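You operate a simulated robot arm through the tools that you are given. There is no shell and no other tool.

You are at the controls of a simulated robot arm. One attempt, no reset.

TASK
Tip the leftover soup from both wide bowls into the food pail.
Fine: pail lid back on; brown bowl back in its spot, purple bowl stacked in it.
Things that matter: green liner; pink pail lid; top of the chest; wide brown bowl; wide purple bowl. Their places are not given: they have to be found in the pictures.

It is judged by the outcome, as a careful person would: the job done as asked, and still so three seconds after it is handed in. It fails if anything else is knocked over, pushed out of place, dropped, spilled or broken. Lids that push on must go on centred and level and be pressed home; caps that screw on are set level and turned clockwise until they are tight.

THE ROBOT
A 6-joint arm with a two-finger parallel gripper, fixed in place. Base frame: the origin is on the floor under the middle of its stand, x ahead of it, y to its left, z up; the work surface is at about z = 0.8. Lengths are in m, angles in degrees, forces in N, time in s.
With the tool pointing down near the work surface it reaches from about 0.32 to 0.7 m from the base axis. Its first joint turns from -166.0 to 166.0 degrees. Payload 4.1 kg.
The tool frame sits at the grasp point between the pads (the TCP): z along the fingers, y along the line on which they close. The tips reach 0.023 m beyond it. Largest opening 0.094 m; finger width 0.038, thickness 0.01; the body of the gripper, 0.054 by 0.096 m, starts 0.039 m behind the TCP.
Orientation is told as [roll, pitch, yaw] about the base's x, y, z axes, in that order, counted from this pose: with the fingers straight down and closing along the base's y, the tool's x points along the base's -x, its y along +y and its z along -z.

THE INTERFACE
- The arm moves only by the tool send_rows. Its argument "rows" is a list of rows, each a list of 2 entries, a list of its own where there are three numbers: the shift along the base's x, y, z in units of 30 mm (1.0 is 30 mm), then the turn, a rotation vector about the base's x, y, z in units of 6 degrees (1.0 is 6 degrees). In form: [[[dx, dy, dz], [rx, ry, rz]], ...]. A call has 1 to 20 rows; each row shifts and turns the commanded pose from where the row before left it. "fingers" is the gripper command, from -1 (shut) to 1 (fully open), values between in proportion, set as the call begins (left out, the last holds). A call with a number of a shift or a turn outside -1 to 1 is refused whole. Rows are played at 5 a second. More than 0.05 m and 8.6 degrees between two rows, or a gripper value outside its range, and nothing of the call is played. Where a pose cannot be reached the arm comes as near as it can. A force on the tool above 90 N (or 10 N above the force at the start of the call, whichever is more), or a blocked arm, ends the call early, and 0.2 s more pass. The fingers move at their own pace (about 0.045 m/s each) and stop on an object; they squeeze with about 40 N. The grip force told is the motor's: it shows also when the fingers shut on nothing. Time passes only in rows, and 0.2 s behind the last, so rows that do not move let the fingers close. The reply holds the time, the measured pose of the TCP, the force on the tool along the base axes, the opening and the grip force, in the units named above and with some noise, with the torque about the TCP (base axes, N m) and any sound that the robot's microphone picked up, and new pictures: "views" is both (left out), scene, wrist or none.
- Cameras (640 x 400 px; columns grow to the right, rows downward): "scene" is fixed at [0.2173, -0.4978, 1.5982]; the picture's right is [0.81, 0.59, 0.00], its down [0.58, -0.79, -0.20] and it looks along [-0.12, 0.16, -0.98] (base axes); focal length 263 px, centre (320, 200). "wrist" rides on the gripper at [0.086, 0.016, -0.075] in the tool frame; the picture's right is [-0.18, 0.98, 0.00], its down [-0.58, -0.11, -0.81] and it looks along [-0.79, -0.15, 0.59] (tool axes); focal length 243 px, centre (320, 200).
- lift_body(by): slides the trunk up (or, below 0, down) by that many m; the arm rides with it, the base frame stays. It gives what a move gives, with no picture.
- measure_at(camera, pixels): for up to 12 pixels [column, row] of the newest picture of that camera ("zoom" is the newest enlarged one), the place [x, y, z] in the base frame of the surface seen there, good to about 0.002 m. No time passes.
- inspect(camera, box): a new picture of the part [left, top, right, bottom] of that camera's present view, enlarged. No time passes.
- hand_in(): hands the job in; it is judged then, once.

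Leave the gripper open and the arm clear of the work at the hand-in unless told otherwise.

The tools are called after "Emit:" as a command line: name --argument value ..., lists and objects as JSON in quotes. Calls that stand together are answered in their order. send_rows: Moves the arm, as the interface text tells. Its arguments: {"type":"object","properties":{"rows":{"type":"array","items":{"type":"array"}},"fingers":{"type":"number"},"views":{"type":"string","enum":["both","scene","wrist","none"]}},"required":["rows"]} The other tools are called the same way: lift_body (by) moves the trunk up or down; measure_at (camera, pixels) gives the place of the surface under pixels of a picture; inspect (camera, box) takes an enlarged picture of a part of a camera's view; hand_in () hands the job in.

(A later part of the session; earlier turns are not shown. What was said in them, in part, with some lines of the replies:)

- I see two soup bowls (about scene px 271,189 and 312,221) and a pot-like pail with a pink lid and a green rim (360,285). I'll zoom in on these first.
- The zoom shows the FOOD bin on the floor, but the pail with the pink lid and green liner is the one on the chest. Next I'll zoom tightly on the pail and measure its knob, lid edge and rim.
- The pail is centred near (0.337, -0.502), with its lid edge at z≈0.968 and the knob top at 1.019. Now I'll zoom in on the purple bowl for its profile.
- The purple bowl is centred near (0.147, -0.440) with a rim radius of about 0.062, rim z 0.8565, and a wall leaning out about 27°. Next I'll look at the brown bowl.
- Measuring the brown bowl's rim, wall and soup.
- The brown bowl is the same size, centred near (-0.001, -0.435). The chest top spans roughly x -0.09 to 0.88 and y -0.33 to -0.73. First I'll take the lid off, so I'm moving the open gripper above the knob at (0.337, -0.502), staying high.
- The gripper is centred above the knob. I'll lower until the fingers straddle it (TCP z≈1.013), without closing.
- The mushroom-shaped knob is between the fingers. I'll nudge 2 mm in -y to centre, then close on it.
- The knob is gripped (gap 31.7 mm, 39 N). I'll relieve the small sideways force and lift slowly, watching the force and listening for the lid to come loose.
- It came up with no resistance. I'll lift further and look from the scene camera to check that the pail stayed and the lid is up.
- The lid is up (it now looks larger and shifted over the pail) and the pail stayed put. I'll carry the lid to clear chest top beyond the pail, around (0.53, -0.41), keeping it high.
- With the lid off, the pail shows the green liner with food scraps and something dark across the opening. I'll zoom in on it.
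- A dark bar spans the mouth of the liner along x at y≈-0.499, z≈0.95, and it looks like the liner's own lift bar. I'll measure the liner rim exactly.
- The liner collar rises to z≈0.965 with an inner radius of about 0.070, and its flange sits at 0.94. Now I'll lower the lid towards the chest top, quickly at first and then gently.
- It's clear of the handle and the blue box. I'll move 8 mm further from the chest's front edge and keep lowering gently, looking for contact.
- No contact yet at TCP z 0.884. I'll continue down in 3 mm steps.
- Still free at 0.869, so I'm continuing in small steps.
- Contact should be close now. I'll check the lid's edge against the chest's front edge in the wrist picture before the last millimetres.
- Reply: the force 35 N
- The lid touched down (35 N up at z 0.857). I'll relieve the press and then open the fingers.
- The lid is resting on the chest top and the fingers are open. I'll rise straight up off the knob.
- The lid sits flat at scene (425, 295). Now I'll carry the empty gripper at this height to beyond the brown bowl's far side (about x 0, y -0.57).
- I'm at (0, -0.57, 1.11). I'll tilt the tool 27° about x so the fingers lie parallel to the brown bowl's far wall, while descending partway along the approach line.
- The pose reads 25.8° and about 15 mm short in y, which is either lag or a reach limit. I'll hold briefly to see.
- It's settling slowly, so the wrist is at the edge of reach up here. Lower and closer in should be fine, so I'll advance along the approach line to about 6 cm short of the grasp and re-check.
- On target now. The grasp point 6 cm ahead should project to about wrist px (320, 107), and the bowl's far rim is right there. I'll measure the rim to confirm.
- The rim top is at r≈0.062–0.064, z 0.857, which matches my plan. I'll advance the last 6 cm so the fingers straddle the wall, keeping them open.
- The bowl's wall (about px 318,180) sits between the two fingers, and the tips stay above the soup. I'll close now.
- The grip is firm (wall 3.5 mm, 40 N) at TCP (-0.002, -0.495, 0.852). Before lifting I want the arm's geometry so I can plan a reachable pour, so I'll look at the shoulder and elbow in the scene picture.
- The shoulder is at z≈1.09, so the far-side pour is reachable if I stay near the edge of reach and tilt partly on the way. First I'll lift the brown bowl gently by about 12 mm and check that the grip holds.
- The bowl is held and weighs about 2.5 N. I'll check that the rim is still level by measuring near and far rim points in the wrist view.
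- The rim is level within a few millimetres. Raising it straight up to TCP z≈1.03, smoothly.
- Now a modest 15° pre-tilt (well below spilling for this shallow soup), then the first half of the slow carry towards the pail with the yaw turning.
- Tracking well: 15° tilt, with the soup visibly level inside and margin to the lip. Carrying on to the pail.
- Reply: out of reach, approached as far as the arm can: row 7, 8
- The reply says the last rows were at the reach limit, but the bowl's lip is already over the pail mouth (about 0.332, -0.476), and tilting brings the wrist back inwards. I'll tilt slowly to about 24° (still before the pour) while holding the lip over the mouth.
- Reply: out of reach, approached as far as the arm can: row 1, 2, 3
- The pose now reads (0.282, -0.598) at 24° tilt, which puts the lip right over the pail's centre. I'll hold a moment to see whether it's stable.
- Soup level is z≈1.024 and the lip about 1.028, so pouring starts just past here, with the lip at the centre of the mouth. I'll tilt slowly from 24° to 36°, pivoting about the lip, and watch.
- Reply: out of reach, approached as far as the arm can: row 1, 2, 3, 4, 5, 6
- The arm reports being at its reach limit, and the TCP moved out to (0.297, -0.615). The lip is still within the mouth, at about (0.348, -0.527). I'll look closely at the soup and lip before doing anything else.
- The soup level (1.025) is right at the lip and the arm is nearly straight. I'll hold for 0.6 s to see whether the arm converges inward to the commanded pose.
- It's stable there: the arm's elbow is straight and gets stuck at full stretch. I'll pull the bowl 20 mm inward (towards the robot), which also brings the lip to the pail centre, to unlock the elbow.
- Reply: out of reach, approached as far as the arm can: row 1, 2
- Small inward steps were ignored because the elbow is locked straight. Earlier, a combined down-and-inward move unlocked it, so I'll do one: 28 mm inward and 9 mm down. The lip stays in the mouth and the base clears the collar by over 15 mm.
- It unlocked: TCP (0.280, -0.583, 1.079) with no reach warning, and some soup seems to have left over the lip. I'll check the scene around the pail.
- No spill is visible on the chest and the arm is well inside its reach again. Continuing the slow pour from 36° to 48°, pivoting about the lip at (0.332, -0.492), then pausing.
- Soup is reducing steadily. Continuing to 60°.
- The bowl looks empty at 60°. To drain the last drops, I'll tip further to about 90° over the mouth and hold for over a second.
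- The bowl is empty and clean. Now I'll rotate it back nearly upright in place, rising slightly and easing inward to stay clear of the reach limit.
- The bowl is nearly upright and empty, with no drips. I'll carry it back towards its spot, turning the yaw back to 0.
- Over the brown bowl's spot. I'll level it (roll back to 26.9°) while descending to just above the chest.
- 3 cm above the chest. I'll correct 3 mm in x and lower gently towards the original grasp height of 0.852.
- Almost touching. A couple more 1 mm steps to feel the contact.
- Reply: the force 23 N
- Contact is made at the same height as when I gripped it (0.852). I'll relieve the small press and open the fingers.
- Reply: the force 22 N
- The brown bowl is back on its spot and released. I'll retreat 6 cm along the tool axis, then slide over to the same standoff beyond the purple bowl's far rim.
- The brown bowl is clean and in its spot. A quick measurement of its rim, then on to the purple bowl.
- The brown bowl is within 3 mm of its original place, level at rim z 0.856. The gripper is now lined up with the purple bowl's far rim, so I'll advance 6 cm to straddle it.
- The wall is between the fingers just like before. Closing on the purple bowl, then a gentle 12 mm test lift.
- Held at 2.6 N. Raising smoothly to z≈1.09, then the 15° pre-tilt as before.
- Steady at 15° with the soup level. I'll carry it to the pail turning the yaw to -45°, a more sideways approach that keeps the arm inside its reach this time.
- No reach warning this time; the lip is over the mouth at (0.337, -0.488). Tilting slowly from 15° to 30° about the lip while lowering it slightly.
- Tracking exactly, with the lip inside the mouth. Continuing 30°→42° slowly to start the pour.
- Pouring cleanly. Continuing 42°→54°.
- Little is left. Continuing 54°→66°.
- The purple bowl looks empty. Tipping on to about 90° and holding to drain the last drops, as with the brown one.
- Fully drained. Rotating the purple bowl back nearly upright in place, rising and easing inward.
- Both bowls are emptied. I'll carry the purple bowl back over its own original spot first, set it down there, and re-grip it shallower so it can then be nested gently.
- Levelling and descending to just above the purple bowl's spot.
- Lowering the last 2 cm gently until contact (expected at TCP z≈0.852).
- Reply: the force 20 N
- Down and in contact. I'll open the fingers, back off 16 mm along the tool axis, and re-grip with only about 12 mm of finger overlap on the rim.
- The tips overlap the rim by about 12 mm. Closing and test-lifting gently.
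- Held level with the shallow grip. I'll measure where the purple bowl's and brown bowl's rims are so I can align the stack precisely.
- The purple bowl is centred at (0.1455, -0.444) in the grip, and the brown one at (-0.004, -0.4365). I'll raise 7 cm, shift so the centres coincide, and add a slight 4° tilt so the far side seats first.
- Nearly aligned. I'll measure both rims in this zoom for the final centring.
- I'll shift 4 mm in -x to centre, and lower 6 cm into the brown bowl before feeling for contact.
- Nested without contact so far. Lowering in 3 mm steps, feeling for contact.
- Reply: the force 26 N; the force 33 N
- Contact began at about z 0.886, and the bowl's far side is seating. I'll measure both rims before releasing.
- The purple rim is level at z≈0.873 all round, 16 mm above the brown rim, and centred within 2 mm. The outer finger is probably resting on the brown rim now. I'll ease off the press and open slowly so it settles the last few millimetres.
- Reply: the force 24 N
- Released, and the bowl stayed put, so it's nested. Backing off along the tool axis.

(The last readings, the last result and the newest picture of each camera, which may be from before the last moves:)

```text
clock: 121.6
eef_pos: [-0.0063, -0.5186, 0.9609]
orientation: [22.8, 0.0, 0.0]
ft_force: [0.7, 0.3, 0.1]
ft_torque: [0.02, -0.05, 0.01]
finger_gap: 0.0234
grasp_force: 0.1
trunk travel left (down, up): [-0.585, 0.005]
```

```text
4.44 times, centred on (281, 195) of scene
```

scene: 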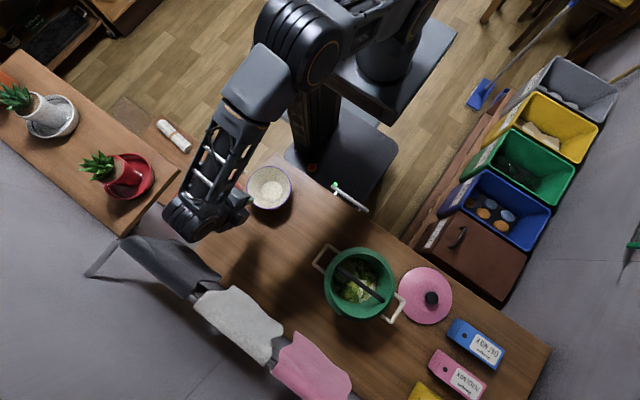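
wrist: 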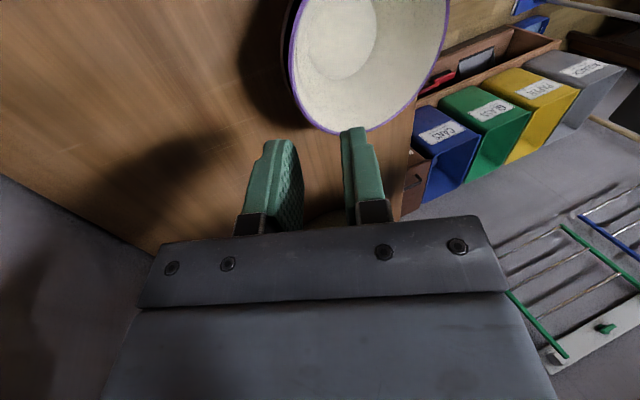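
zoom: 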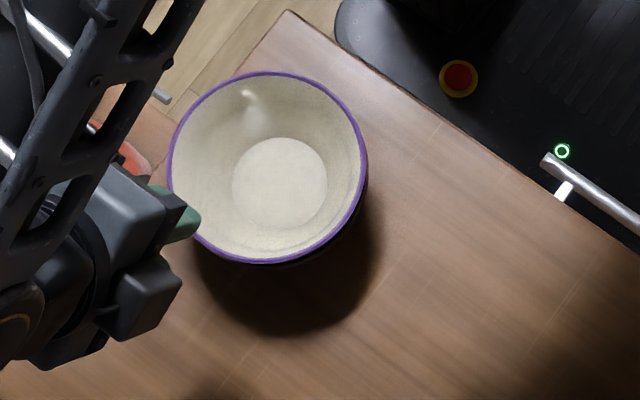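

The purple bowl is stacked in the brown one. I'll measure both rims and the inner bottom to check that it's level and seated.

Emit:
measure_at --camera "zoom" --pixels '[[265, 73], [170, 160], [364, 160], [270, 261], [200, 98], [335, 98], [340, 230], [205, 238], [280, 180], [366, 178], [355, 215], [285, 264]]'

Emit:
measure_at --camera "wrist" --pixels '[[290, 75], [300, 105], [330, 130], [400, 115], [440, 40], [285, 40], [284, 60], [287, 80], [296, 110], [340, 30]]'

```text
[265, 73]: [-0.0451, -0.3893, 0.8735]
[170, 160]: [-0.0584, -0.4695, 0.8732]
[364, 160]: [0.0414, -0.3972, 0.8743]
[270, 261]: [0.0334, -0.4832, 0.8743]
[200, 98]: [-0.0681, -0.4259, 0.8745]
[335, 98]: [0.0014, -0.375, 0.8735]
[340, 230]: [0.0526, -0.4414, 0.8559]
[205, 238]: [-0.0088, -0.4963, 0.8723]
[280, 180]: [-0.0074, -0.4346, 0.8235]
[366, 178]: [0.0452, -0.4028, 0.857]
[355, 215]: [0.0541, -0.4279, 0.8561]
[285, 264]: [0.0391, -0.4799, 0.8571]
```

```text
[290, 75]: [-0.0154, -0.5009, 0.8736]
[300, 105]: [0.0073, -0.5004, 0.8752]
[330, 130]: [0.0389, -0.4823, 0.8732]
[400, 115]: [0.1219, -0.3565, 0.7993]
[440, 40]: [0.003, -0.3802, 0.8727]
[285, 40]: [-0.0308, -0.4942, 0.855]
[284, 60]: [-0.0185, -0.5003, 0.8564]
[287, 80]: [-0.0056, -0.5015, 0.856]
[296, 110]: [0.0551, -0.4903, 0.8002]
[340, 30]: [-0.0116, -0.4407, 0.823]
```

The purple rim is level (0.8735–0.8745), concentric with the brown one, and both are upright. Now the lid: I'll raise, bring the tool back to vertical, and measure the lid's knob.

Emit:
inspect --camera "scene" --box '[310, 235, 470, 335]'

Emit:
send_rows --rows '[[[0, 0, 0.5], [-0.5, 0, 0]], [[0, 0, 0.6], [-0.65, 0, 0]], [[0, 0, 0.7], [-0.65, 0, 0]], [[0, 0, 0.8], [-0.65, 0, 0]], [[0, 0.1, 0.8], [-0.65, 0, 0]], [[0, 0.1, 0.8], [-0.7, 0, 0]], [[0, 0, 0], [0, 0, 0]]]' --fingers 0.3 --views "none"

```text
4.00 times, centred on (390, 285) of scene
```

zoom: 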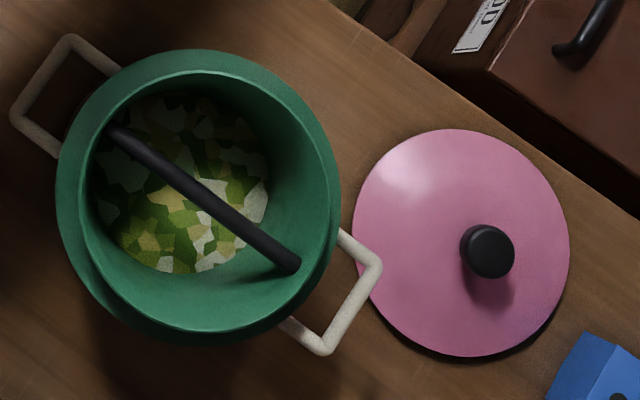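

```text
clock: 123.2
eef_pos: [-0.0046, -0.5146, 1.0876]
orientation: [0.1, -0.1, -0.1]
ft_force: [0.7, -0.3, -0.1]
ft_torque: [0.02, 0.03, 0.0]
finger_gap: 0.0612
grasp_force: 0.1
trunk travel left (down, up): [-0.585, 0.005]
```

The chest around the pail is clean. I'll measure the lid's knob and edge, and re-check the pail's position.

Emit:
measure_at --camera "zoom" --pixels '[[488, 226], [488, 275], [463, 250], [513, 250], [488, 248], [355, 240], [566, 240], [460, 132], [460, 354], [355, 265]]'

Emit:
measure_at --camera "zoom" --pixels '[[70, 40], [14, 115], [378, 268], [325, 350], [110, 130], [295, 265], [62, 190], [335, 190], [200, 55], [200, 338], [88, 190], [330, 150]]'

```text
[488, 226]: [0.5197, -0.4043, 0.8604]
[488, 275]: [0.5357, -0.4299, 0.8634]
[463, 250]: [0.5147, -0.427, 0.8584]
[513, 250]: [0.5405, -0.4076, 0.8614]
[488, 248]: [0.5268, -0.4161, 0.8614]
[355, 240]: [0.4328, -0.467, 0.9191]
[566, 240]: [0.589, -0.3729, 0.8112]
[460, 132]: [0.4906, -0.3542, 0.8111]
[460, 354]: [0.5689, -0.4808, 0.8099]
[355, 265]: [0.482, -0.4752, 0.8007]
```

```text
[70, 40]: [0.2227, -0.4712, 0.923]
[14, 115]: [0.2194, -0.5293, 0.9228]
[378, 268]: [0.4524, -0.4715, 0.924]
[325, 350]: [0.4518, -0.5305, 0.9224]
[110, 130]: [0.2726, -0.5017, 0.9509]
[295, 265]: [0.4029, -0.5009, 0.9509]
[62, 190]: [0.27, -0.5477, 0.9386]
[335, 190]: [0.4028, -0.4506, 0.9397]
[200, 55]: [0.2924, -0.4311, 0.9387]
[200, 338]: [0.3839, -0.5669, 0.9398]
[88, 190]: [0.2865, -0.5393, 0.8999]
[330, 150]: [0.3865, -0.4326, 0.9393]
```

The lid's knob is at (0.5277, -0.4172) and the pail hasn't moved. I'll lower the trunk back 6 cm to its original height, since that's the height at which I reached the lid before, then fly over.

Emit:
lift_body --by -0.06

Emit:
send_rows --rows '[[[0, 0, 0.9], [0, 0, 0]], [[0, 0, 0.9], [0, 0, 0]], [[0.97, 0.18, 0.5], [0, 0, 0]], [[0.97, 0.18, 0], [0, 0, 0]], [[0.97, 0.18, 0], [0, 0, 0]], [[0.97, 0.18, 0], [0, 0, 0]], [[0.97, 0.18, 0], [0, 0, 0]], [[0.97, 0.18, 0], [0, 0, 0]], [[0.97, 0.18, 0], [0, 0, 0]], [[0.97, 0.18, 0], [0, 0, 0]], [[0.97, 0.18, 0], [0, 0, 0]], [[0.97, 0.18, 0], [0, 0, 0]], [[0, 0, 0], [0, 0, 0]]]' --fingers 0.3 --views "none"

```text
clock: 124.2
eef_pos: [-0.0033, -0.5145, 1.0274]
orientation: [0.0, 0.0, 0.0]
ft_force: [0.3, -0.2, -0.7]
ft_torque: [-0.01, -0.01, -0.02]
finger_gap: 0.0612
grasp_force: 0.2
trunk travel left (down, up): [-0.525, 0.065]
```

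```text
clock: 127.0
eef_pos: [0.2878, -0.4595, 1.0989]
orientation: [0.0, 0.0, 0.0]
ft_force: [0.1, 1.0, 0.0]
ft_torque: [-0.01, 0.0, 0.04]
finger_gap: 0.061
grasp_force: 0.1
trunk travel left (down, up): [-0.525, 0.065]
```

Continuing to above the knob.

Emit:
send_rows --rows '[[[0.889, 0.157, 0], [0, 0, 0]], [[0.889, 0.157, 0], [0, 0, 0]], [[0.889, 0.157, 0], [0, 0, 0]], [[0.889, 0.157, 0], [0, 0, 0]], [[0.889, 0.157, 0], [0, 0, 0]], [[0.889, 0.157, 0], [0, 0, 0]], [[0.889, 0.157, 0], [0, 0, 0]], [[0.889, 0.157, 0], [0, 0, 0]], [[0.889, 0.157, 0], [0, 0, 0]], [[0, 0, 0], [0, 0, 0]], [[0, 0, 0], [0, 0, 0]]]' --fingers 0.3 --views "both"

```text
clock: 129.4
eef_pos: [0.5271, -0.4165, 1.0979]
orientation: [0.0, 0.0, -0.1]
ft_force: [0.8, 0.7, 0.0]
ft_torque: [-0.01, -0.03, 0.02]
finger_gap: 0.061
grasp_force: 0.0
trunk travel left (down, up): [-0.525, 0.065]
```

scene: 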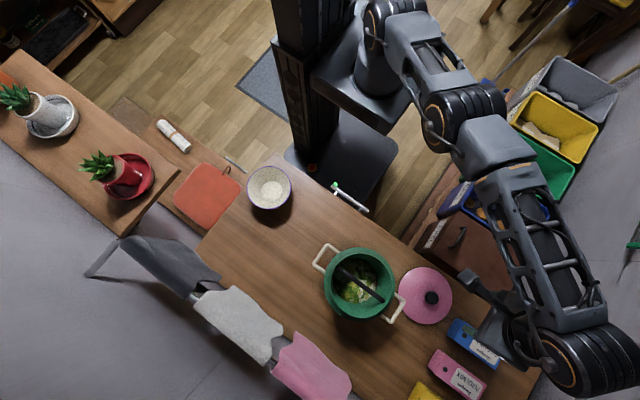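
wrist: 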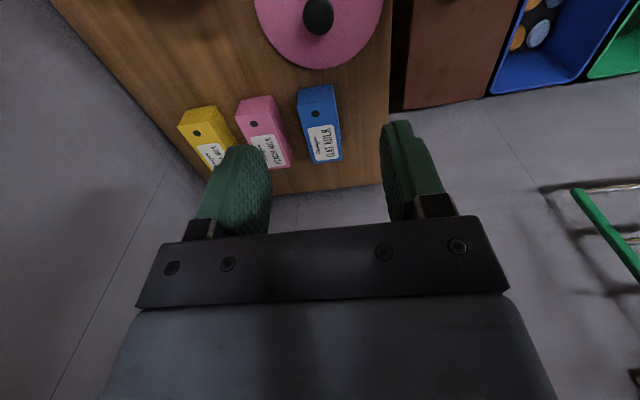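

Above the knob. Descending to straddle it (TCP z≈0.857).

Emit:
send_rows --rows '[[[0.01, -0.01, -0.9], [0, 0, 0]], [[0.01, -0.01, -0.9], [0, 0, 0]], [[0, 0, -0.9], [0, 0, 0]], [[0, 0, -0.9], [0, 0, 0]], [[0, 0, -0.9], [0, 0, 0]], [[0, 0, -0.9], [0, 0, 0]], [[0, 0, -0.9], [0, 0, 0]], [[0, 0, -0.7], [0, 0, 0]], [[0, 0, -0.5], [0, 0, 0]], [[0, 0, -0.3], [0, 0, 0]], [[0, 0, -0.2], [0, 0, 0]], [[0, 0, 0], [0, 0, 0]], [[0, 0, 0], [0, 0, 0]]]' --fingers 0.3 --views "wrist"

```text
clock: 132.2
eef_pos: [0.527, -0.4194, 0.8577]
orientation: [0.1, 0.0, 0.1]
ft_force: [0.2, 0.1, -0.7]
ft_torque: [-0.01, 0.01, -0.01]
finger_gap: 0.0611
grasp_force: 0.0
trunk travel left (down, up): [-0.525, 0.065]
```

wrist: 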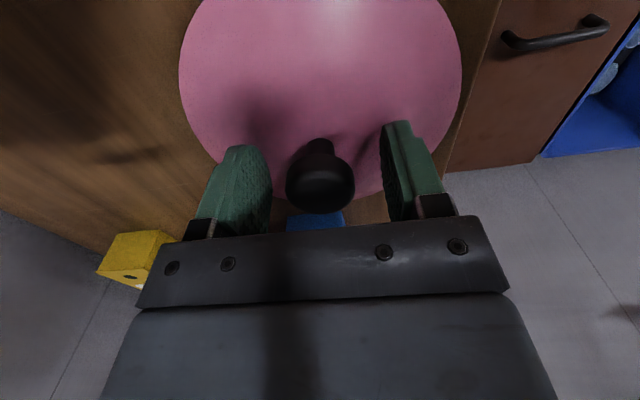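

The knob is centred between the fingers, the same view as the first grip. Closing.

Emit:
send_rows --rows '[[[0, 0, 0], [0, 0, 0]], [[0, 0, 0], [0, 0, 0]], [[0, 0, 0], [0, 0, 0]], [[0, 0, 0], [0, 0, 0]], [[0, 0, 0], [0, 0, 0]]]' --fingers -1 --views "none"

Emit:
send_rows --rows '[[[0, 0, 0.2], [0, 0, 0]], [[0, 0, 0.3], [0, 0, 0]], [[0, 0, 0.5], [0, 0, 0]], [[0, 0, 0], [0, 0, 0]], [[0, 0, 0], [0, 0, 0]]]' --views "both"

```text
clock: 133.4
eef_pos: [0.5281, -0.4172, 0.8563]
orientation: [-0.1, -0.1, 0.0]
ft_force: [0.1, -0.5, 0.6]
ft_torque: [0.0, -0.02, 0.01]
finger_gap: 0.0318
grasp_force: 40.3
trunk travel left (down, up): [-0.525, 0.065]
```

```text
clock: 134.6
eef_pos: [0.529, -0.4198, 0.888]
orientation: [0.0, 0.0, 0.0]
ft_force: [0.6, 0.4, -1.5]
ft_torque: [0.05, 0.02, 0.03]
finger_gap: 0.0317
grasp_force: 39.8
trunk travel left (down, up): [-0.525, 0.065]
```

scene: 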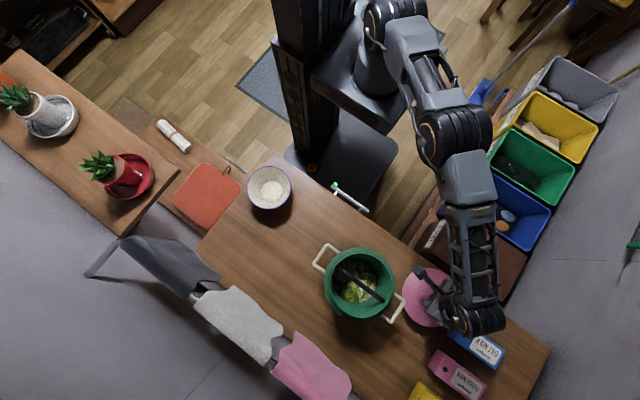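
wrist: 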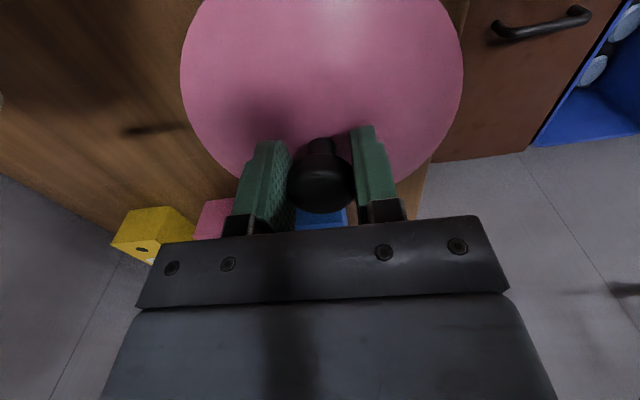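

The lid is held level. I'll raise it straight up to z≈1.12, well clear of the pail handle.

Emit:
send_rows --rows '[[[0, 0, 0.6], [0, 0, 0]], [[0, 0, 0.9], [0, 0, 0]], [[0, 0, 0.9], [0, 0, 0]], [[0, 0, 0.9], [0, 0, 0]], [[0, 0, 0.9], [0, 0, 0]], [[0, 0, 0.9], [0, 0, 0]], [[0, 0, 0.9], [0, 0, 0]], [[0, 0, 0.9], [0, 0, 0]], [[0, 0, 0.7], [0, 0, 0]], [[0, 0, 0], [0, 0, 0]], [[0, 0, 0], [0, 0, 0]]]' --views "none"

```text
clock: 137.0
eef_pos: [0.5235, -0.4152, 1.1128]
orientation: [0.1, 0.0, 0.1]
ft_force: [-0.2, -0.1, -0.3]
ft_torque: [0.0, -0.01, 0.0]
finger_gap: 0.0318
grasp_force: 40.1
out of reach, approached as far as the arm can: row 9
trunk travel left (down, up): [-0.525, 0.065]
```

At the very top it touched the reach limit, but moving inward will free it. I'll carry the lid towards the pail centre (0.336, -0.502) with a slight descent.

Emit:
send_rows --rows '[[[-0.8, -0.2, -0.35], [0, 0, 0]], [[-0.8, -0.37, -0.2], [0, 0, 0]], [[-0.8, -0.37, 0], [0, 0, 0]], [[-0.8, -0.37, 0], [0, 0, 0]], [[-0.8, -0.37, 0], [0, 0, 0]], [[-0.8, -0.4, 0], [0, 0, 0]], [[-0.8, -0.4, 0], [0, 0, 0]], [[-0.6, -0.4, 0], [0, 0, 0]], [[0, 0, 0], [0, 0, 0]], [[0, 0, 0], [0, 0, 0]]]' --views "both"

```text
clock: 139.2
eef_pos: [0.3373, -0.5005, 1.0967]
orientation: [0.0, 0.0, 0.0]
ft_force: [-1.0, 1.0, -1.0]
ft_torque: [0.03, 0.04, 0.01]
finger_gap: 0.0317
grasp_force: 39.9
trunk travel left (down, up): [-0.525, 0.065]
```

scene: 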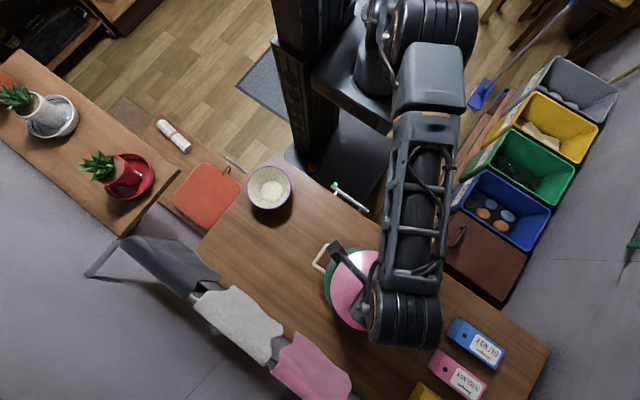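
wrist: 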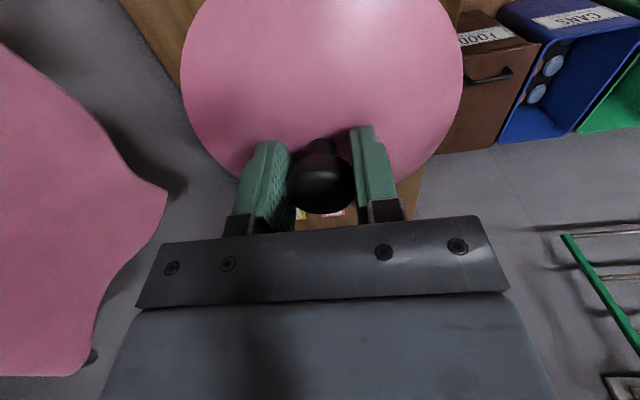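

Over the pail. I'll zoom in and measure the lid's edge against the pail's flange with the same camera, to centre precisely.

Emit:
inspect --camera "scene" --box '[310, 235, 415, 335]'

Emit:
send_rows --rows '[[[0, 0, 0], [0, 0, 0]]]' --views "none"

Emit:
send_rows --rows '[[[0, 0, 0], [0, 0, 0]]]' --views "none"

Emit:
send_rows --rows '[[[0, 0, 0], [0, 0, 0]]]' --views "none"

```text
4.00 times, centred on (362, 285) of scene
```

zoom: 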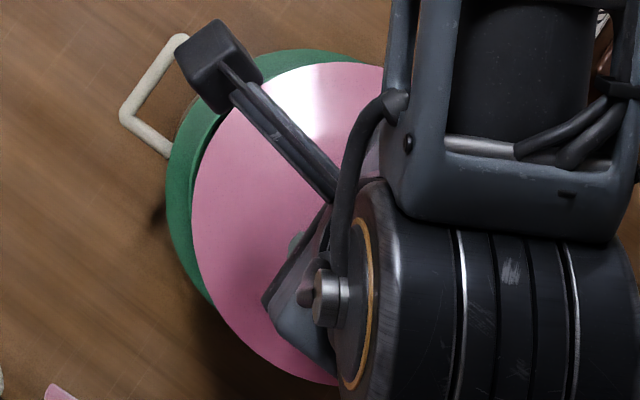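

```text
clock: 139.6
eef_pos: [0.3373, -0.5015, 1.0972]
orientation: [0.0, 0.0, 0.0]
ft_force: [-0.3, 0.3, -1.0]
ft_torque: [0.01, 0.04, 0.0]
finger_gap: 0.0316
grasp_force: 40.2
trunk travel left (down, up): [-0.525, 0.065]
```

```text
clock: 140.0
eef_pos: [0.3384, -0.5017, 1.0965]
orientation: [0.1, 0.0, -0.1]
ft_force: [-0.3, 0.2, -0.7]
ft_torque: [-0.02, -0.02, 0.03]
finger_gap: 0.0316
grasp_force: 40.0
trunk travel left (down, up): [-0.525, 0.065]
```

```text
clock: 140.4
eef_pos: [0.3377, -0.5012, 1.097]
orientation: [0.0, -0.1, 0.0]
ft_force: [0.4, 0.0, -0.1]
ft_torque: [0.0, -0.02, 0.0]
finger_gap: 0.0317
grasp_force: 40.0
trunk travel left (down, up): [-0.525, 0.065]
```

Emit:
measure_at --camera "zoom" --pixels '[[193, 220], [200, 165], [215, 120], [195, 250], [208, 285], [225, 320], [260, 357], [300, 376], [330, 64], [365, 66], [290, 66], [335, 383]]'

Emit:
measure_at --camera "zoom" --pixels '[[168, 195], [172, 165], [185, 125], [172, 240], [190, 280], [275, 55], [310, 51], [340, 54], [181, 44], [124, 117]]'

```text
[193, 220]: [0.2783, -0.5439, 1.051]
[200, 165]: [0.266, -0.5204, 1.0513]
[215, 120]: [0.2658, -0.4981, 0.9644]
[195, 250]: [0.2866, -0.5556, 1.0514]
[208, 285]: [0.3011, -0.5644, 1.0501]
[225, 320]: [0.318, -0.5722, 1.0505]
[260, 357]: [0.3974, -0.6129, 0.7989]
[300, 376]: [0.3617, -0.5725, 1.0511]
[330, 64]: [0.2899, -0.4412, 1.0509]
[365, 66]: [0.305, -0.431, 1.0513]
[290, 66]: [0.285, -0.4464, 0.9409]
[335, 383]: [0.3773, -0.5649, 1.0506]
```

```text
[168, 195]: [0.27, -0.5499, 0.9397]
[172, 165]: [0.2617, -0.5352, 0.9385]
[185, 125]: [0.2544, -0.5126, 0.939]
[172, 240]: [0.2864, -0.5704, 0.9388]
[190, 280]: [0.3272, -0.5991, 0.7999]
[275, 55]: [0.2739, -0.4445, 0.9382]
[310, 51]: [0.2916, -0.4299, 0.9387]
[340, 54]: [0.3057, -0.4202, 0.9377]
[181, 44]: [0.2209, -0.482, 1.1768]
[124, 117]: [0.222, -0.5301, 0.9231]
```

The lid centre is about (0.338, -0.500) and the pail centre about (0.337, -0.5005). I'll shift 1 mm and lower to just above the collar (TCP z≈1.03).

Emit:
send_rows --rows '[[[-0.03, -0.01, -0.5], [0, 0, 0]], [[0, 0, -0.7], [0, 0, 0]], [[0, 0, -0.6], [0, 0, 0]], [[0, 0, -0.4], [0, 0, 0]], [[0, 0, 0], [0, 0, 0]], [[0, 0, 0], [0, 0, 0]]]' --views "both"

Emit:
inspect --camera "scene" --box '[310, 235, 415, 335]'

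```text
clock: 141.8
eef_pos: [0.3352, -0.5013, 1.031]
orientation: [0.0, 0.1, 0.0]
ft_force: [-0.2, -0.1, -1.5]
ft_torque: [-0.04, 0.0, -0.05]
finger_gap: 0.032
grasp_force: 39.4
trunk travel left (down, up): [-0.525, 0.065]
```

scene: 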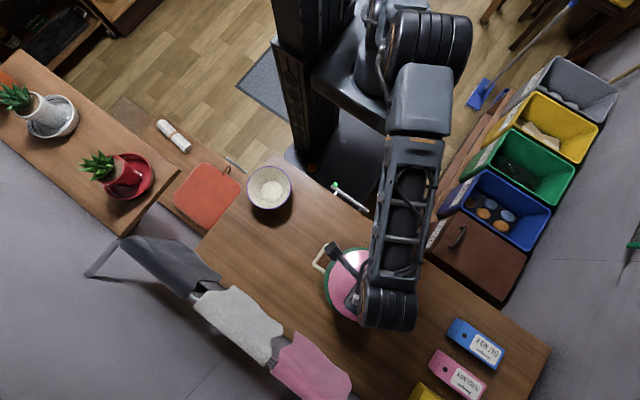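
wrist: 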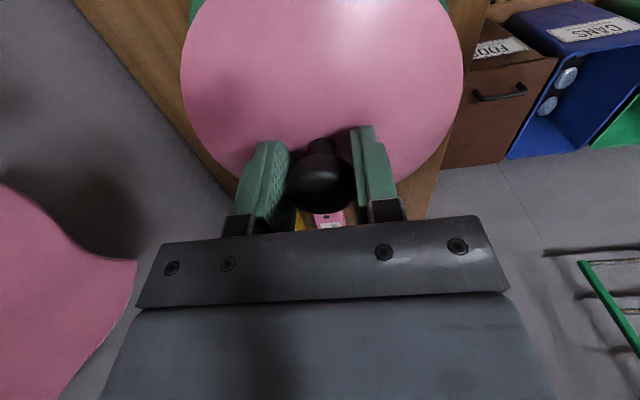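

```text
4.00 times, centred on (362, 285) of scene
```

zoom: 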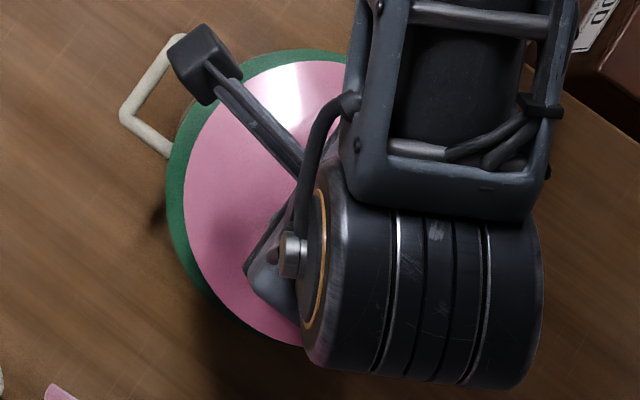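

Just above the collar. One more centring check from the lid edge at this height.

Emit:
measure_at --camera "zoom" --pixels '[[185, 200], [192, 160], [207, 120], [188, 235], [200, 270], [220, 302], [250, 328], [285, 342], [290, 63], [320, 62], [340, 64]]'

Emit:
measure_at --camera "zoom" --pixels '[[168, 195], [172, 165], [185, 125], [172, 235], [183, 265], [250, 63], [280, 54], [310, 51], [335, 53]]'

Emit:
send_rows --rows '[[[0, 0, 0], [0, 0, 0]]]' --views "none"

Emit:
send_rows --rows '[[[0, 0, 0], [0, 0, 0]]]' --views "none"

```text
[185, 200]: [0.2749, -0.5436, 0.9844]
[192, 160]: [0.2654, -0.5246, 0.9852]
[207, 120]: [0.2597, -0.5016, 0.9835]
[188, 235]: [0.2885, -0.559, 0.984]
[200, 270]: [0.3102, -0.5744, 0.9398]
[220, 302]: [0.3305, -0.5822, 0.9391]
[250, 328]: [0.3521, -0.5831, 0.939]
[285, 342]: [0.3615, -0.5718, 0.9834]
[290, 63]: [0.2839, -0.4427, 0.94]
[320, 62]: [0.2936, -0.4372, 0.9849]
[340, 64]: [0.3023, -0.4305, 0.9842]
```

```text
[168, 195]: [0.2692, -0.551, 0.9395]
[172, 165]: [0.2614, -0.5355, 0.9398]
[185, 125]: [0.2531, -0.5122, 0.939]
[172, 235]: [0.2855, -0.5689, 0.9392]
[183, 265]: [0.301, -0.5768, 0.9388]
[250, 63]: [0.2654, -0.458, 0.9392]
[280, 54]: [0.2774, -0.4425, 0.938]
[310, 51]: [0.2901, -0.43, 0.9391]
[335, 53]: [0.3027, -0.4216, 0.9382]
```

```text
clock: 142.2
eef_pos: [0.335, -0.5009, 1.0306]
orientation: [0.1, 0.1, 0.0]
ft_force: [-1.0, -0.7, -0.4]
ft_torque: [-0.01, -0.02, 0.01]
finger_gap: 0.0315
grasp_force: 40.0
trunk travel left (down, up): [-0.525, 0.065]
```

```text
clock: 142.6
eef_pos: [0.3347, -0.5005, 1.0315]
orientation: [-0.1, 0.0, 0.0]
ft_force: [-0.3, -0.9, -1.3]
ft_torque: [-0.06, -0.06, 0.0]
finger_gap: 0.0316
grasp_force: 40.0
trunk travel left (down, up): [-0.525, 0.065]
```

The lid is about 1.7 mm off in x relative to the flange, so I'll correct +1.7 mm and then lower in 2 mm steps onto the collar.

Emit:
send_rows --rows '[[[0.055, 0, 0], [0, 0, 0]], [[0, 0, 0], [0, 0, 0]]]' --views "none"

Emit:
send_rows --rows '[[[0, 0, -0.07], [0, 0, 0]], [[0, 0, -0.07], [0, 0, 0]], [[0, 0, -0.07], [0, 0, 0]], [[0, 0, 0], [0, 0, 0]]]' --views "none"

Emit:
send_rows --rows '[[[0, 0, -0.07], [0, 0, 0]], [[0, 0, -0.07], [0, 0, 0]], [[0, 0, 0], [0, 0, 0]]]' --views "none"

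```text
clock: 143.2
eef_pos: [0.3372, -0.5016, 1.031]
orientation: [0.0, 0.0, 0.0]
ft_force: [-0.2, 0.6, -1.4]
ft_torque: [0.01, -0.01, 0.02]
finger_gap: 0.0319
grasp_force: 39.9
trunk travel left (down, up): [-0.525, 0.065]
```

```text
clock: 144.2
eef_pos: [0.3373, -0.5021, 1.0256]
orientation: [0.0, 0.0, 0.0]
ft_force: [-0.7, 0.6, -1.3]
ft_torque: [-0.01, 0.03, -0.02]
finger_gap: 0.0316
grasp_force: 40.1
trunk travel left (down, up): [-0.525, 0.065]
```

```text
clock: 145.0
eef_pos: [0.3374, -0.5014, 1.0216]
orientation: [0.0, 0.1, 0.0]
ft_force: [0.5, 0.7, -1.7]
ft_torque: [0.0, 0.01, 0.02]
finger_gap: 0.0318
grasp_force: 40.1
trunk travel left (down, up): [-0.525, 0.065]
```

TCP (0.3373, -0.5015, 1.0216), no contact yet. Continuing down in small steps.

Emit:
send_rows --rows '[[[0, 0, -0.07], [0, 0, 0]], [[0, 0, -0.07], [0, 0, 0]], [[0, 0, 0], [0, 0, 0]]]' --views "none"

Emit:
send_rows --rows '[[[0, 0, -0.07], [0, 0, 0]], [[0, 0, 0], [0, 0, 0]]]' --views "none"

Emit:
send_rows --rows '[[[0, 0, -0.07], [0, 0, 0]], [[0, 0, 0], [0, 0, 0]]]' --views "wrist"

```text
clock: 145.8
eef_pos: [0.3387, -0.501, 1.0165]
orientation: [0.0, -0.1, 0.0]
ft_force: [0.0, -0.3, -0.5]
ft_torque: [-0.01, -0.01, -0.03]
finger_gap: 0.0317
grasp_force: 39.8
trunk travel left (down, up): [-0.525, 0.065]
```

```text
clock: 146.4
eef_pos: [0.3355, -0.5017, 1.0142]
orientation: [0.1, 0.0, 0.0]
ft_force: [0.9, 0.4, -1.3]
ft_torque: [-0.01, 0.02, 0.04]
finger_gap: 0.0317
grasp_force: 40.1
trunk travel left (down, up): [-0.525, 0.065]
```

```text
clock: 147.0
eef_pos: [0.3369, -0.5012, 1.0132]
orientation: [-0.1, 0.0, -0.1]
ft_force: [-1.5, -2.9, 10.7]
ft_torque: [0.16, 0.42, -0.01]
finger_gap: 0.0318
grasp_force: 40.0
trunk travel left (down, up): [-0.525, 0.065]
```

wrist: 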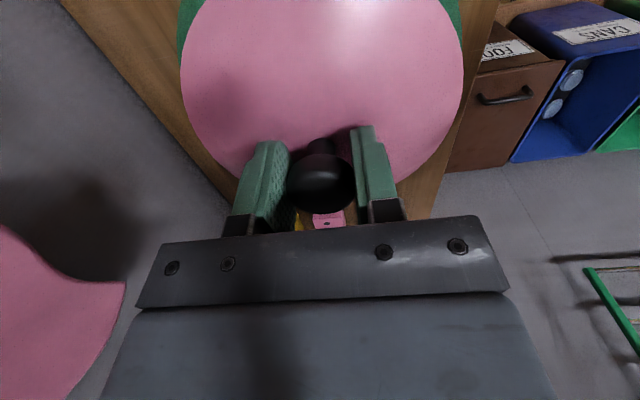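

It slid on freely and seated at z≈1.013, the same height as originally. Now I'll press it home in small increments, watching the force and listening.

Emit:
send_rows --rows '[[[0, 0, -0.05], [0, 0, 0]], [[0, 0, 0], [0, 0, 0]]]' --views "none"

Emit:
send_rows --rows '[[[0, 0, -0.05], [0, 0, 0]], [[0, 0, 0], [0, 0, 0]]]' --views "none"

Emit:
send_rows --rows '[[[0, 0, -0.05], [0, 0, 0]], [[0, 0, 0], [0, 0, 0]]]' --views "none"

```text
clock: 147.6
eef_pos: [0.3363, -0.5013, 1.0147]
orientation: [-0.4, -0.3, -0.1]
ft_force: [-1.8, -7.1, 26.5]
ft_torque: [-0.05, 0.66, -0.01]
finger_gap: 0.0317
grasp_force: 39.8
trunk travel left (down, up): [-0.525, 0.065]
```

```text
clock: 148.2
eef_pos: [0.3366, -0.5008, 1.015]
orientation: [-0.5, -0.3, -0.1]
ft_force: [-1.7, -7.4, 37.0]
ft_torque: [0.01, -0.03, -0.07]
finger_gap: 0.032
grasp_force: 39.9
trunk travel left (down, up): [-0.525, 0.065]
```

```text
clock: 148.8
eef_pos: [0.3379, -0.5012, 1.0114]
orientation: [-0.6, -0.3, -0.1]
ft_force: [-2.1, -6.4, 37.4]
ft_torque: [0.04, -0.19, -0.06]
finger_gap: 0.0318
grasp_force: 40.1
trunk travel left (down, up): [-0.525, 0.065]
```

The force levels off at 37 N because the fingers start slipping on the knob. I'll relieve, release, rise, and check the lid's height and level against the original.

Emit:
send_rows --rows '[[[0, 0, 0.1], [0, 0, 0]], [[0, 0, 0], [0, 0, 0]]]' --views "none"

Emit:
send_rows --rows '[[[0, 0, 0], [0, 0, 0]], [[0, 0, 0], [0, 0, 0]], [[0, 0, 0], [0, 0, 0]], [[0, 0, 0.5], [0, 0, 0]], [[0, 0, 0.7], [0, 0, 0]], [[0, 0, 0.7], [0, 0, 0]], [[0, 0, 0.6], [0, 0, 0]], [[0, 0, 0], [0, 0, 0]]]' --fingers 0.3 --views "both"

```text
clock: 149.4
eef_pos: [0.3362, -0.5014, 1.0114]
orientation: [-0.2, -0.2, -0.1]
ft_force: [0.4, -8.0, 22.8]
ft_torque: [-0.17, -0.96, -0.11]
finger_gap: 0.0317
grasp_force: 40.0
trunk travel left (down, up): [-0.525, 0.065]
```

```text
clock: 151.2
eef_pos: [0.3381, -0.5018, 1.0857]
orientation: [-0.1, 0.0, 0.0]
ft_force: [0.1, 0.2, 0.3]
ft_torque: [0.01, 0.02, 0.01]
finger_gap: 0.0613
grasp_force: 0.2
trunk travel left (down, up): [-0.525, 0.065]
```

scene: 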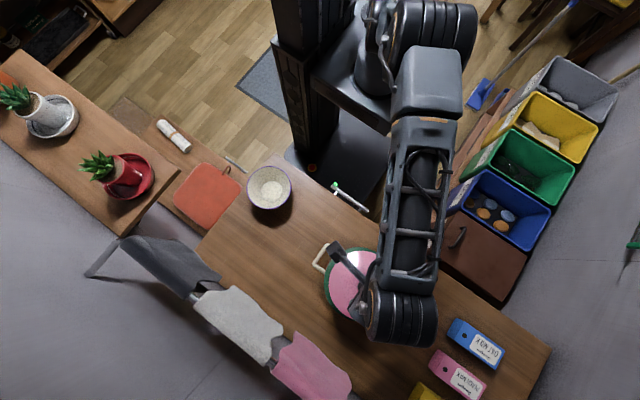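
wrist: 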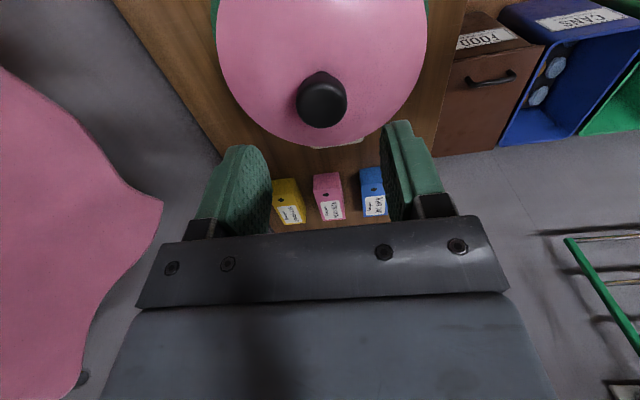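

Released cleanly. I'll measure the knob top and lid edge in the wrist view.

Emit:
measure_at --camera "wrist" --pixels '[[320, 95], [310, 90], [335, 95], [322, 112], [228, 70], [417, 60], [270, 125], [370, 135], [250, 40], [400, 40], [322, 140], [290, 137]]'

Emit:
inspect --camera "scene" --box '[310, 235, 415, 335]'

```text
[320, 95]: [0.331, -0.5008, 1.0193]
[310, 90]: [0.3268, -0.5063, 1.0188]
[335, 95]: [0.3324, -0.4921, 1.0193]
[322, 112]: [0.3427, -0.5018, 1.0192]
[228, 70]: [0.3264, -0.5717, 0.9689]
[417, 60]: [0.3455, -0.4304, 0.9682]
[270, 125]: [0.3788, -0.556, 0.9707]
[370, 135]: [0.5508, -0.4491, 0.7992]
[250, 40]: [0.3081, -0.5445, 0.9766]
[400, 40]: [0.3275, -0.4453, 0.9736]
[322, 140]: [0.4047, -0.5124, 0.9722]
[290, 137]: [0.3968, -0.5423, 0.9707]
```

```text
4.00 times, centred on (362, 285) of scene
```

zoom: 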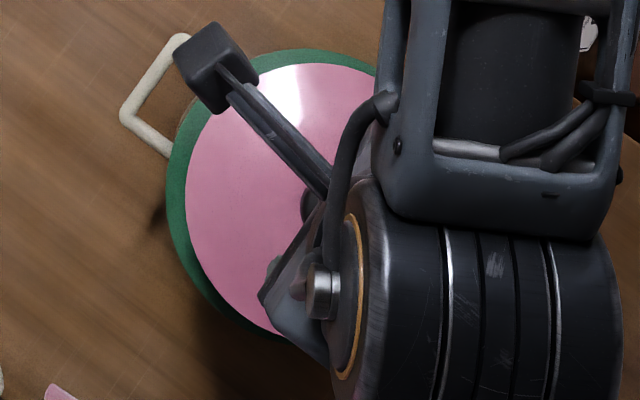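

The knob top is at 1.019 and the lid edge at about 0.969, matching the original within a millimetre. To be sure it's pressed home, I'll close the fingers and press down on the knob from above with more force.

Emit:
send_rows --rows '[[[-0.03, 0, 0], [0, 0, 0]], [[0, 0, 0], [0, 0, 0]], [[0, 0, 0], [0, 0, 0]], [[0, 0, 0], [0, 0, 0]], [[0, 0, -0.6], [0, 0, 0]], [[0, 0, -0.5], [0, 0, 0]], [[0, 0, -0.2], [0, 0, 0]], [[0, 0, 0], [0, 0, 0]]]' --fingers -1 --views "wrist"

```text
clock: 153.0
eef_pos: [0.3368, -0.5012, 1.046]
orientation: [-0.1, -0.1, 0.0]
ft_force: [0.5, 0.2, 0.6]
ft_torque: [0.02, -0.02, 0.0]
finger_gap: 0.0
grasp_force: 40.1
trunk travel left (down, up): [-0.525, 0.065]
```

wrist: 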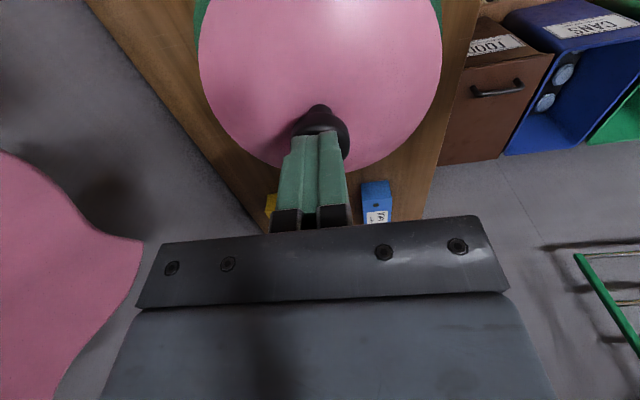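

The closed fingertips are centred over the knob top. Pressing down in small steps.

Emit:
send_rows --rows '[[[0, 0, -0.08], [0, 0, 0]], [[0, 0, -0.06], [0, 0, 0]], [[0, 0, 0], [0, 0, 0]]]' --views "none"

Emit:
send_rows --rows '[[[0, 0, -0.06], [0, 0, 0]], [[0, 0, 0], [0, 0, 0]]]' --views "none"

Emit:
send_rows --rows '[[[0, 0, -0.06], [0, 0, 0]], [[0, 0, 0], [0, 0, 0]]]' --views "none"

```text
clock: 153.8
eef_pos: [0.3367, -0.5012, 1.0433]
orientation: [0.0, -0.1, 0.1]
ft_force: [0.1, 0.7, 2.6]
ft_torque: [-0.01, -0.03, 0.0]
finger_gap: 0.0
grasp_force: 39.9
trunk travel left (down, up): [-0.525, 0.065]
```

```text
clock: 154.4
eef_pos: [0.3356, -0.4998, 1.0433]
orientation: [-0.2, -0.1, 0.0]
ft_force: [2.0, 0.3, 12.0]
ft_torque: [-0.03, -0.05, -0.04]
finger_gap: 0.0
grasp_force: 40.1
trunk travel left (down, up): [-0.525, 0.065]
```

```text
clock: 155.0
eef_pos: [0.336, -0.5, 1.0438]
orientation: [-0.4, -0.2, 0.0]
ft_force: [3.1, -3.3, 31.4]
ft_torque: [-0.05, -0.08, 0.04]
finger_gap: 0.0002
grasp_force: 40.0
trunk travel left (down, up): [-0.525, 0.065]
```

31 N on the knob with no movement. Two more increments to about 60 N.

Emit:
send_rows --rows '[[[0, 0, -0.06], [0, 0, 0]], [[0, 0, 0], [0, 0, 0]]]' --views "none"

Emit:
send_rows --rows '[[[0, 0, -0.05], [0, 0, 0]], [[0, 0, 0], [0, 0, 0]]]' --views "none"

```text
clock: 155.6
eef_pos: [0.3363, -0.5005, 1.0421]
orientation: [-0.6, -0.3, 0.0]
ft_force: [4.1, -2.0, 41.7]
ft_torque: [-0.04, -0.02, -0.01]
finger_gap: 0.0
grasp_force: 39.8
trunk travel left (down, up): [-0.525, 0.065]
```

```text
clock: 156.2
eef_pos: [0.3362, -0.5004, 1.0414]
orientation: [-0.7, -0.4, 0.0]
ft_force: [5.3, -1.1, 44.7]
ft_torque: [0.01, -0.04, -0.03]
finger_gap: 0.0
grasp_force: 40.3
trunk travel left (down, up): [-0.525, 0.065]
```

The z reading has eased from 1.0433 to 1.0414 with force flattening around 44 N, so the lid may be sinking home. I'll keep pressing.

Emit:
send_rows --rows '[[[0, 0, -0.06], [0, 0, 0]], [[0, 0, 0], [0, 0, 0]]]' --views "none"

Emit:
send_rows --rows '[[[0, 0, -0.06], [0, 0, 0]], [[0, 0, 0], [0, 0, 0]]]' --views "none"

Emit:
send_rows --rows '[[[0, 0, -0.06], [0, 0, 0]], [[0, 0, 0], [0, 0, 0]]]' --views "none"

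```text
clock: 156.8
eef_pos: [0.3364, -0.4998, 1.0428]
orientation: [-0.9, -0.4, 0.0]
ft_force: [5.9, 1.1, 52.9]
ft_torque: [0.06, 0.03, -0.06]
finger_gap: 0.0
grasp_force: 39.9
trunk travel left (down, up): [-0.525, 0.065]
```

```text
clock: 157.4
eef_pos: [0.336, -0.5011, 1.0421]
orientation: [-1.1, -0.6, 0.0]
ft_force: [6.0, 0.0, 58.6]
ft_torque: [0.0, 0.06, 0.11]
finger_gap: 0.0
grasp_force: 40.0
trunk travel left (down, up): [-0.525, 0.065]
```

```text
clock: 158.0
eef_pos: [0.336, -0.5007, 1.0421]
orientation: [-1.2, -0.6, 0.0]
ft_force: [2.1, 4.1, 64.7]
ft_torque: [0.17, 0.3, 0.1]
finger_gap: 0.0
grasp_force: 39.7
trunk travel left (down, up): [-0.525, 0.065]
```

65 N and no further movement, so the lid is fully home. Lifting off gently and rising well clear.

Emit:
send_rows --rows '[[[0, 0, 0.2], [0, 0, 0]], [[0, 0, 0.3], [0, 0, 0]], [[0, 0, 0.5], [0, 0, 0]], [[0, 0, 0.8], [0, 0, 0]], [[0, 0, 0.9], [0, 0, 0]], [[0, 0, 0.9], [0, 0, 0]], [[0, 0, 0.9], [0, 0, 0]], [[0, 0, 0], [0, 0, 0]]]' --fingers -1 --views "wrist"

```text
clock: 159.8
eef_pos: [0.3371, -0.5011, 1.165]
orientation: [0.0, 0.0, 0.0]
ft_force: [0.5, -0.2, -0.4]
ft_torque: [0.0, 0.0, -0.01]
finger_gap: 0.0001
grasp_force: 40.3
trunk travel left (down, up): [-0.525, 0.065]
```

wrist: 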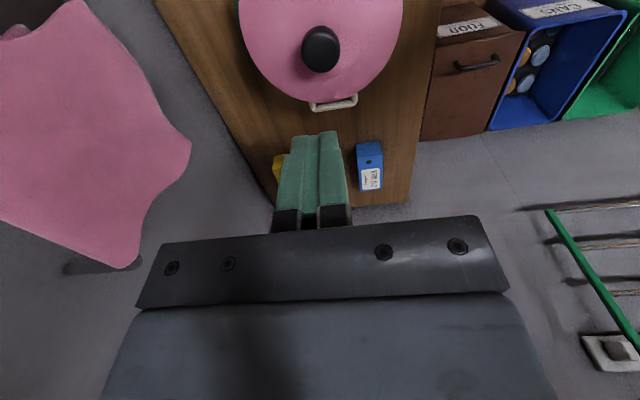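

The lid is on and centred in the wrist view. I'll open the gripper and retreat to the starting pose, clear of everything, then do a final check.

Emit:
send_rows --rows '[[[0, 0, 0.5], [0, 0, 0]], [[-0.7, 0.35, 0.22], [0, 0, 0]], [[-0.959, 0.47, 0.22], [0, 0, 0]], [[-0.959, 0.47, 0.22], [0, 0, 0]], [[-0.959, 0.47, 0.22], [0, 0, 0]], [[-0.959, 0.47, 0.22], [0, 0, 0]], [[-0.959, 0.47, 0.22], [0, 0, 0]], [[-0.959, 0.47, 0.22], [0, 0, 0]], [[-0.959, 0.47, 0.22], [0, 0, 0]], [[-0.959, 0.47, 0.2], [0, 0, 0]], [[-0.959, 0.47, 0], [0, 0, 0]], [[-0.259, 0.12, 0], [0, 0, 0]], [[0, 0, 0], [0, 0, 0]]]' --fingers 1 --views "both"

Emit:
inspect --camera "scene" --box '[230, 150, 430, 340]'

```text
clock: 162.6
eef_pos: [0.0498, -0.3611, 1.2398]
orientation: [0.0, -0.1, 0.1]
ft_force: [-1.6, -0.6, -0.1]
ft_torque: [0.02, -0.02, -0.03]
finger_gap: 0.0936
grasp_force: 0.1
trunk travel left (down, up): [-0.525, 0.065]
```

scene: 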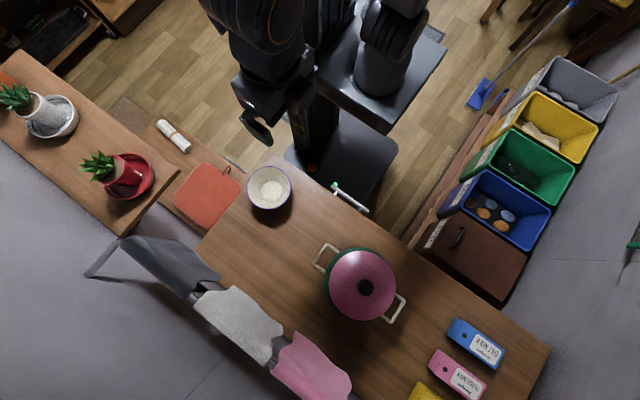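
wrist: 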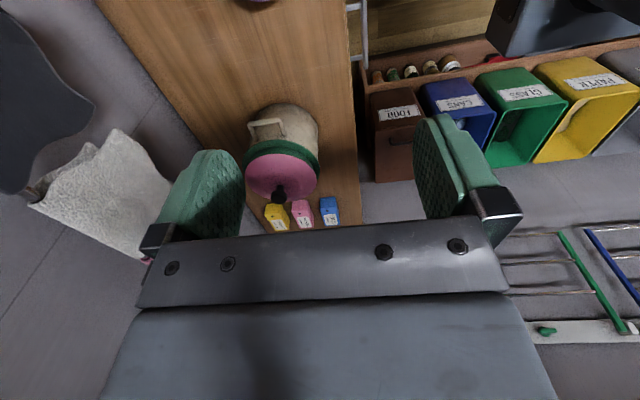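

```text
2.11 times, centred on (330, 245) of scene
```

zoom: 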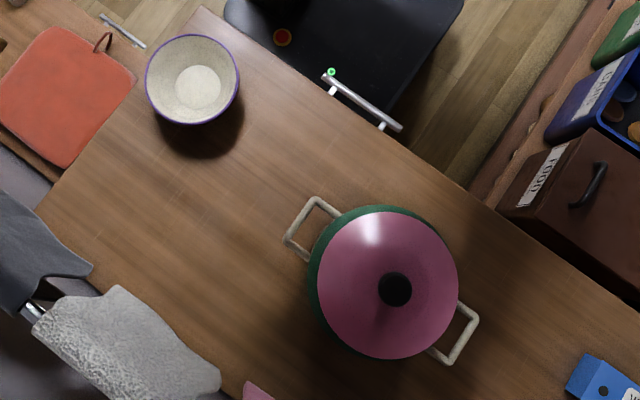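

The scene is tidy. I'll do a final careful zoom of the lid to compare its position and height with the original measurements.

Emit:
inspect --camera "scene" --box '[310, 235, 415, 335]'

```text
4.00 times, centred on (362, 285) of scene
```

zoom: 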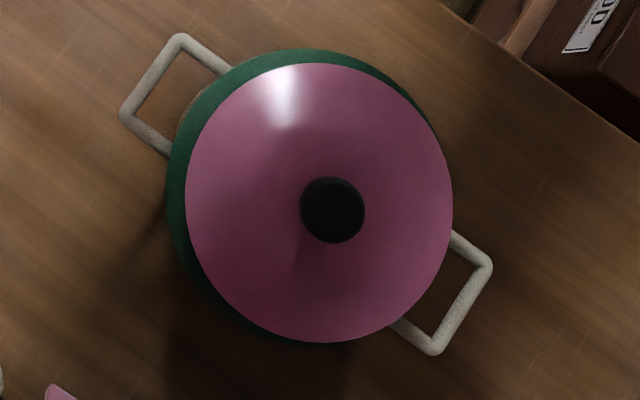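

Emit:
measure_at --camera "zoom" --pixels '[[332, 203], [332, 182], [332, 238], [304, 210], [360, 210], [312, 67], [188, 200], [449, 200], [318, 340], [285, 217], [178, 190], [310, 54]]'

Emit:
measure_at --camera "zoom" --pixels '[[225, 105], [225, 300], [415, 105], [420, 300], [388, 90], [250, 82], [205, 140], [205, 260], [440, 150], [440, 250], [270, 328], [370, 330]]'

Emit:
measure_at --camera "zoom" --pixels '[[180, 41], [124, 116], [488, 266], [434, 350], [170, 200], [180, 250], [340, 52], [400, 80], [240, 65], [200, 290]]'

```text
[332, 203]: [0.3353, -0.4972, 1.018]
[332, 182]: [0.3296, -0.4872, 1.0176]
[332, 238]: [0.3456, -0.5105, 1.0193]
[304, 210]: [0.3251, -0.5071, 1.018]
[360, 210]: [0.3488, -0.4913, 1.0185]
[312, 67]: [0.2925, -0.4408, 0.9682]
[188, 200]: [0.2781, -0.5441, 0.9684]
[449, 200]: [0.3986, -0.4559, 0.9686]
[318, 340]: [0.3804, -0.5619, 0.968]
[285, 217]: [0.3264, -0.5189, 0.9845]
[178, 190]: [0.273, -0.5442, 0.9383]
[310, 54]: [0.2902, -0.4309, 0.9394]
```

```text
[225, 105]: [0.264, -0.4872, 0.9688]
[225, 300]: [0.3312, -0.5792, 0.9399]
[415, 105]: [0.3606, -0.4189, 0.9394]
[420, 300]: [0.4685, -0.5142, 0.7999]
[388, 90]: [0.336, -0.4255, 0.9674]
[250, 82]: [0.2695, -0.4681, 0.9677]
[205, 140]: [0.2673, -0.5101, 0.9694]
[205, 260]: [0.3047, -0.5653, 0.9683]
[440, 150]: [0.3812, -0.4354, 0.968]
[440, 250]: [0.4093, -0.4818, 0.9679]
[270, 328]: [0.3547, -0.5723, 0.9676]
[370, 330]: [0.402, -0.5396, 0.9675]
```

```text
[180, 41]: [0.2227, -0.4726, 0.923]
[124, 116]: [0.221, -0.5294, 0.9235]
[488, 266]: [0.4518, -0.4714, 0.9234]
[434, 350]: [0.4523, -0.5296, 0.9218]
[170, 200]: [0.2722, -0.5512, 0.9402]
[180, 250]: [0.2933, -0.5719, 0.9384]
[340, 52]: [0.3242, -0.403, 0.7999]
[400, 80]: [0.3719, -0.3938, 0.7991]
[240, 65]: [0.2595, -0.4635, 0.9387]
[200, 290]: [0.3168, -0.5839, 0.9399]
```

The lid edge is level (0.9675–0.969), the knob top is at 1.018 as originally, and it's centred on the pail within a millimetre. Last check on the stacked bowls.

Emit:
inspect --camera "scene" --box '[235, 155, 305, 222]'

```text
5.97 times, centred on (270, 188) of scene
```

zoom: 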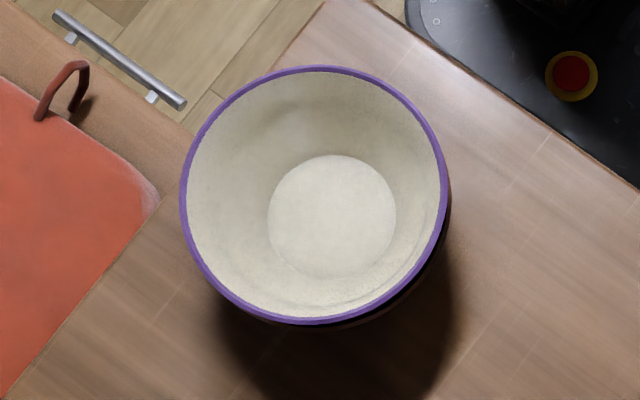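

Emit:
measure_at --camera "zoom" --pixels '[[315, 69], [183, 195], [444, 195], [315, 321], [220, 105], [405, 105], [410, 285], [220, 285], [332, 215], [449, 200], [440, 245], [380, 313]]'

```text
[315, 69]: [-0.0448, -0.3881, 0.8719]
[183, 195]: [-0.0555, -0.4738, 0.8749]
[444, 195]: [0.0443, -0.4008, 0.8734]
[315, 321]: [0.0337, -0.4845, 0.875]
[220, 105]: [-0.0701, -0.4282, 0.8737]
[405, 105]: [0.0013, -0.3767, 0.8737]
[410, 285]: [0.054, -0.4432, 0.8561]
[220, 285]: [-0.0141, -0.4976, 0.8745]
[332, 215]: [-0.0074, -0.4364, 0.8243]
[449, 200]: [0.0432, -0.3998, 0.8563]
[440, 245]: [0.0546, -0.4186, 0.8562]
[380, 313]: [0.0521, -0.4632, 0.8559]
```

Everything checks out:
- The purple bowl is nested in the brown one, level and concentric, and the brown bowl is within about 5 mm of its original spot.
- Both bowls are empty.
- The lid is seated level and pressed home.
- There's no spill visible, nothing else has moved, and the gripper is open and clear.

Handing in.

Emit:
hand_in

```text
The job is handed in.
```

I emptied both bowls into the food pail and handed the job in; I haven't been told the judge's result. I saw no spills on the chest.

- **Soup:** I tipped each bowl to about 90° over the green liner and held it there. Both bowls were visibly empty afterwards.
- **Bowls:** The brown bowl is back within about 5 mm of where it started. The purple bowl is stacked in it, level and centred. Its rim sits about 17 mm above the brown rim.
- **Lid:** The pink lid is back on the pail, level, centred within about a millimetre and at its original height. I pressed it down with about 65 N until it stopped moving.

During the brown bowl's pour the arm locked at full stretch for a few seconds with the soup at the lip. The lip stayed over the pail mouth throughout, and I moved the arm back inward before continuing.

The gripper is open and the arm is back at its starting pose, clear of the work.
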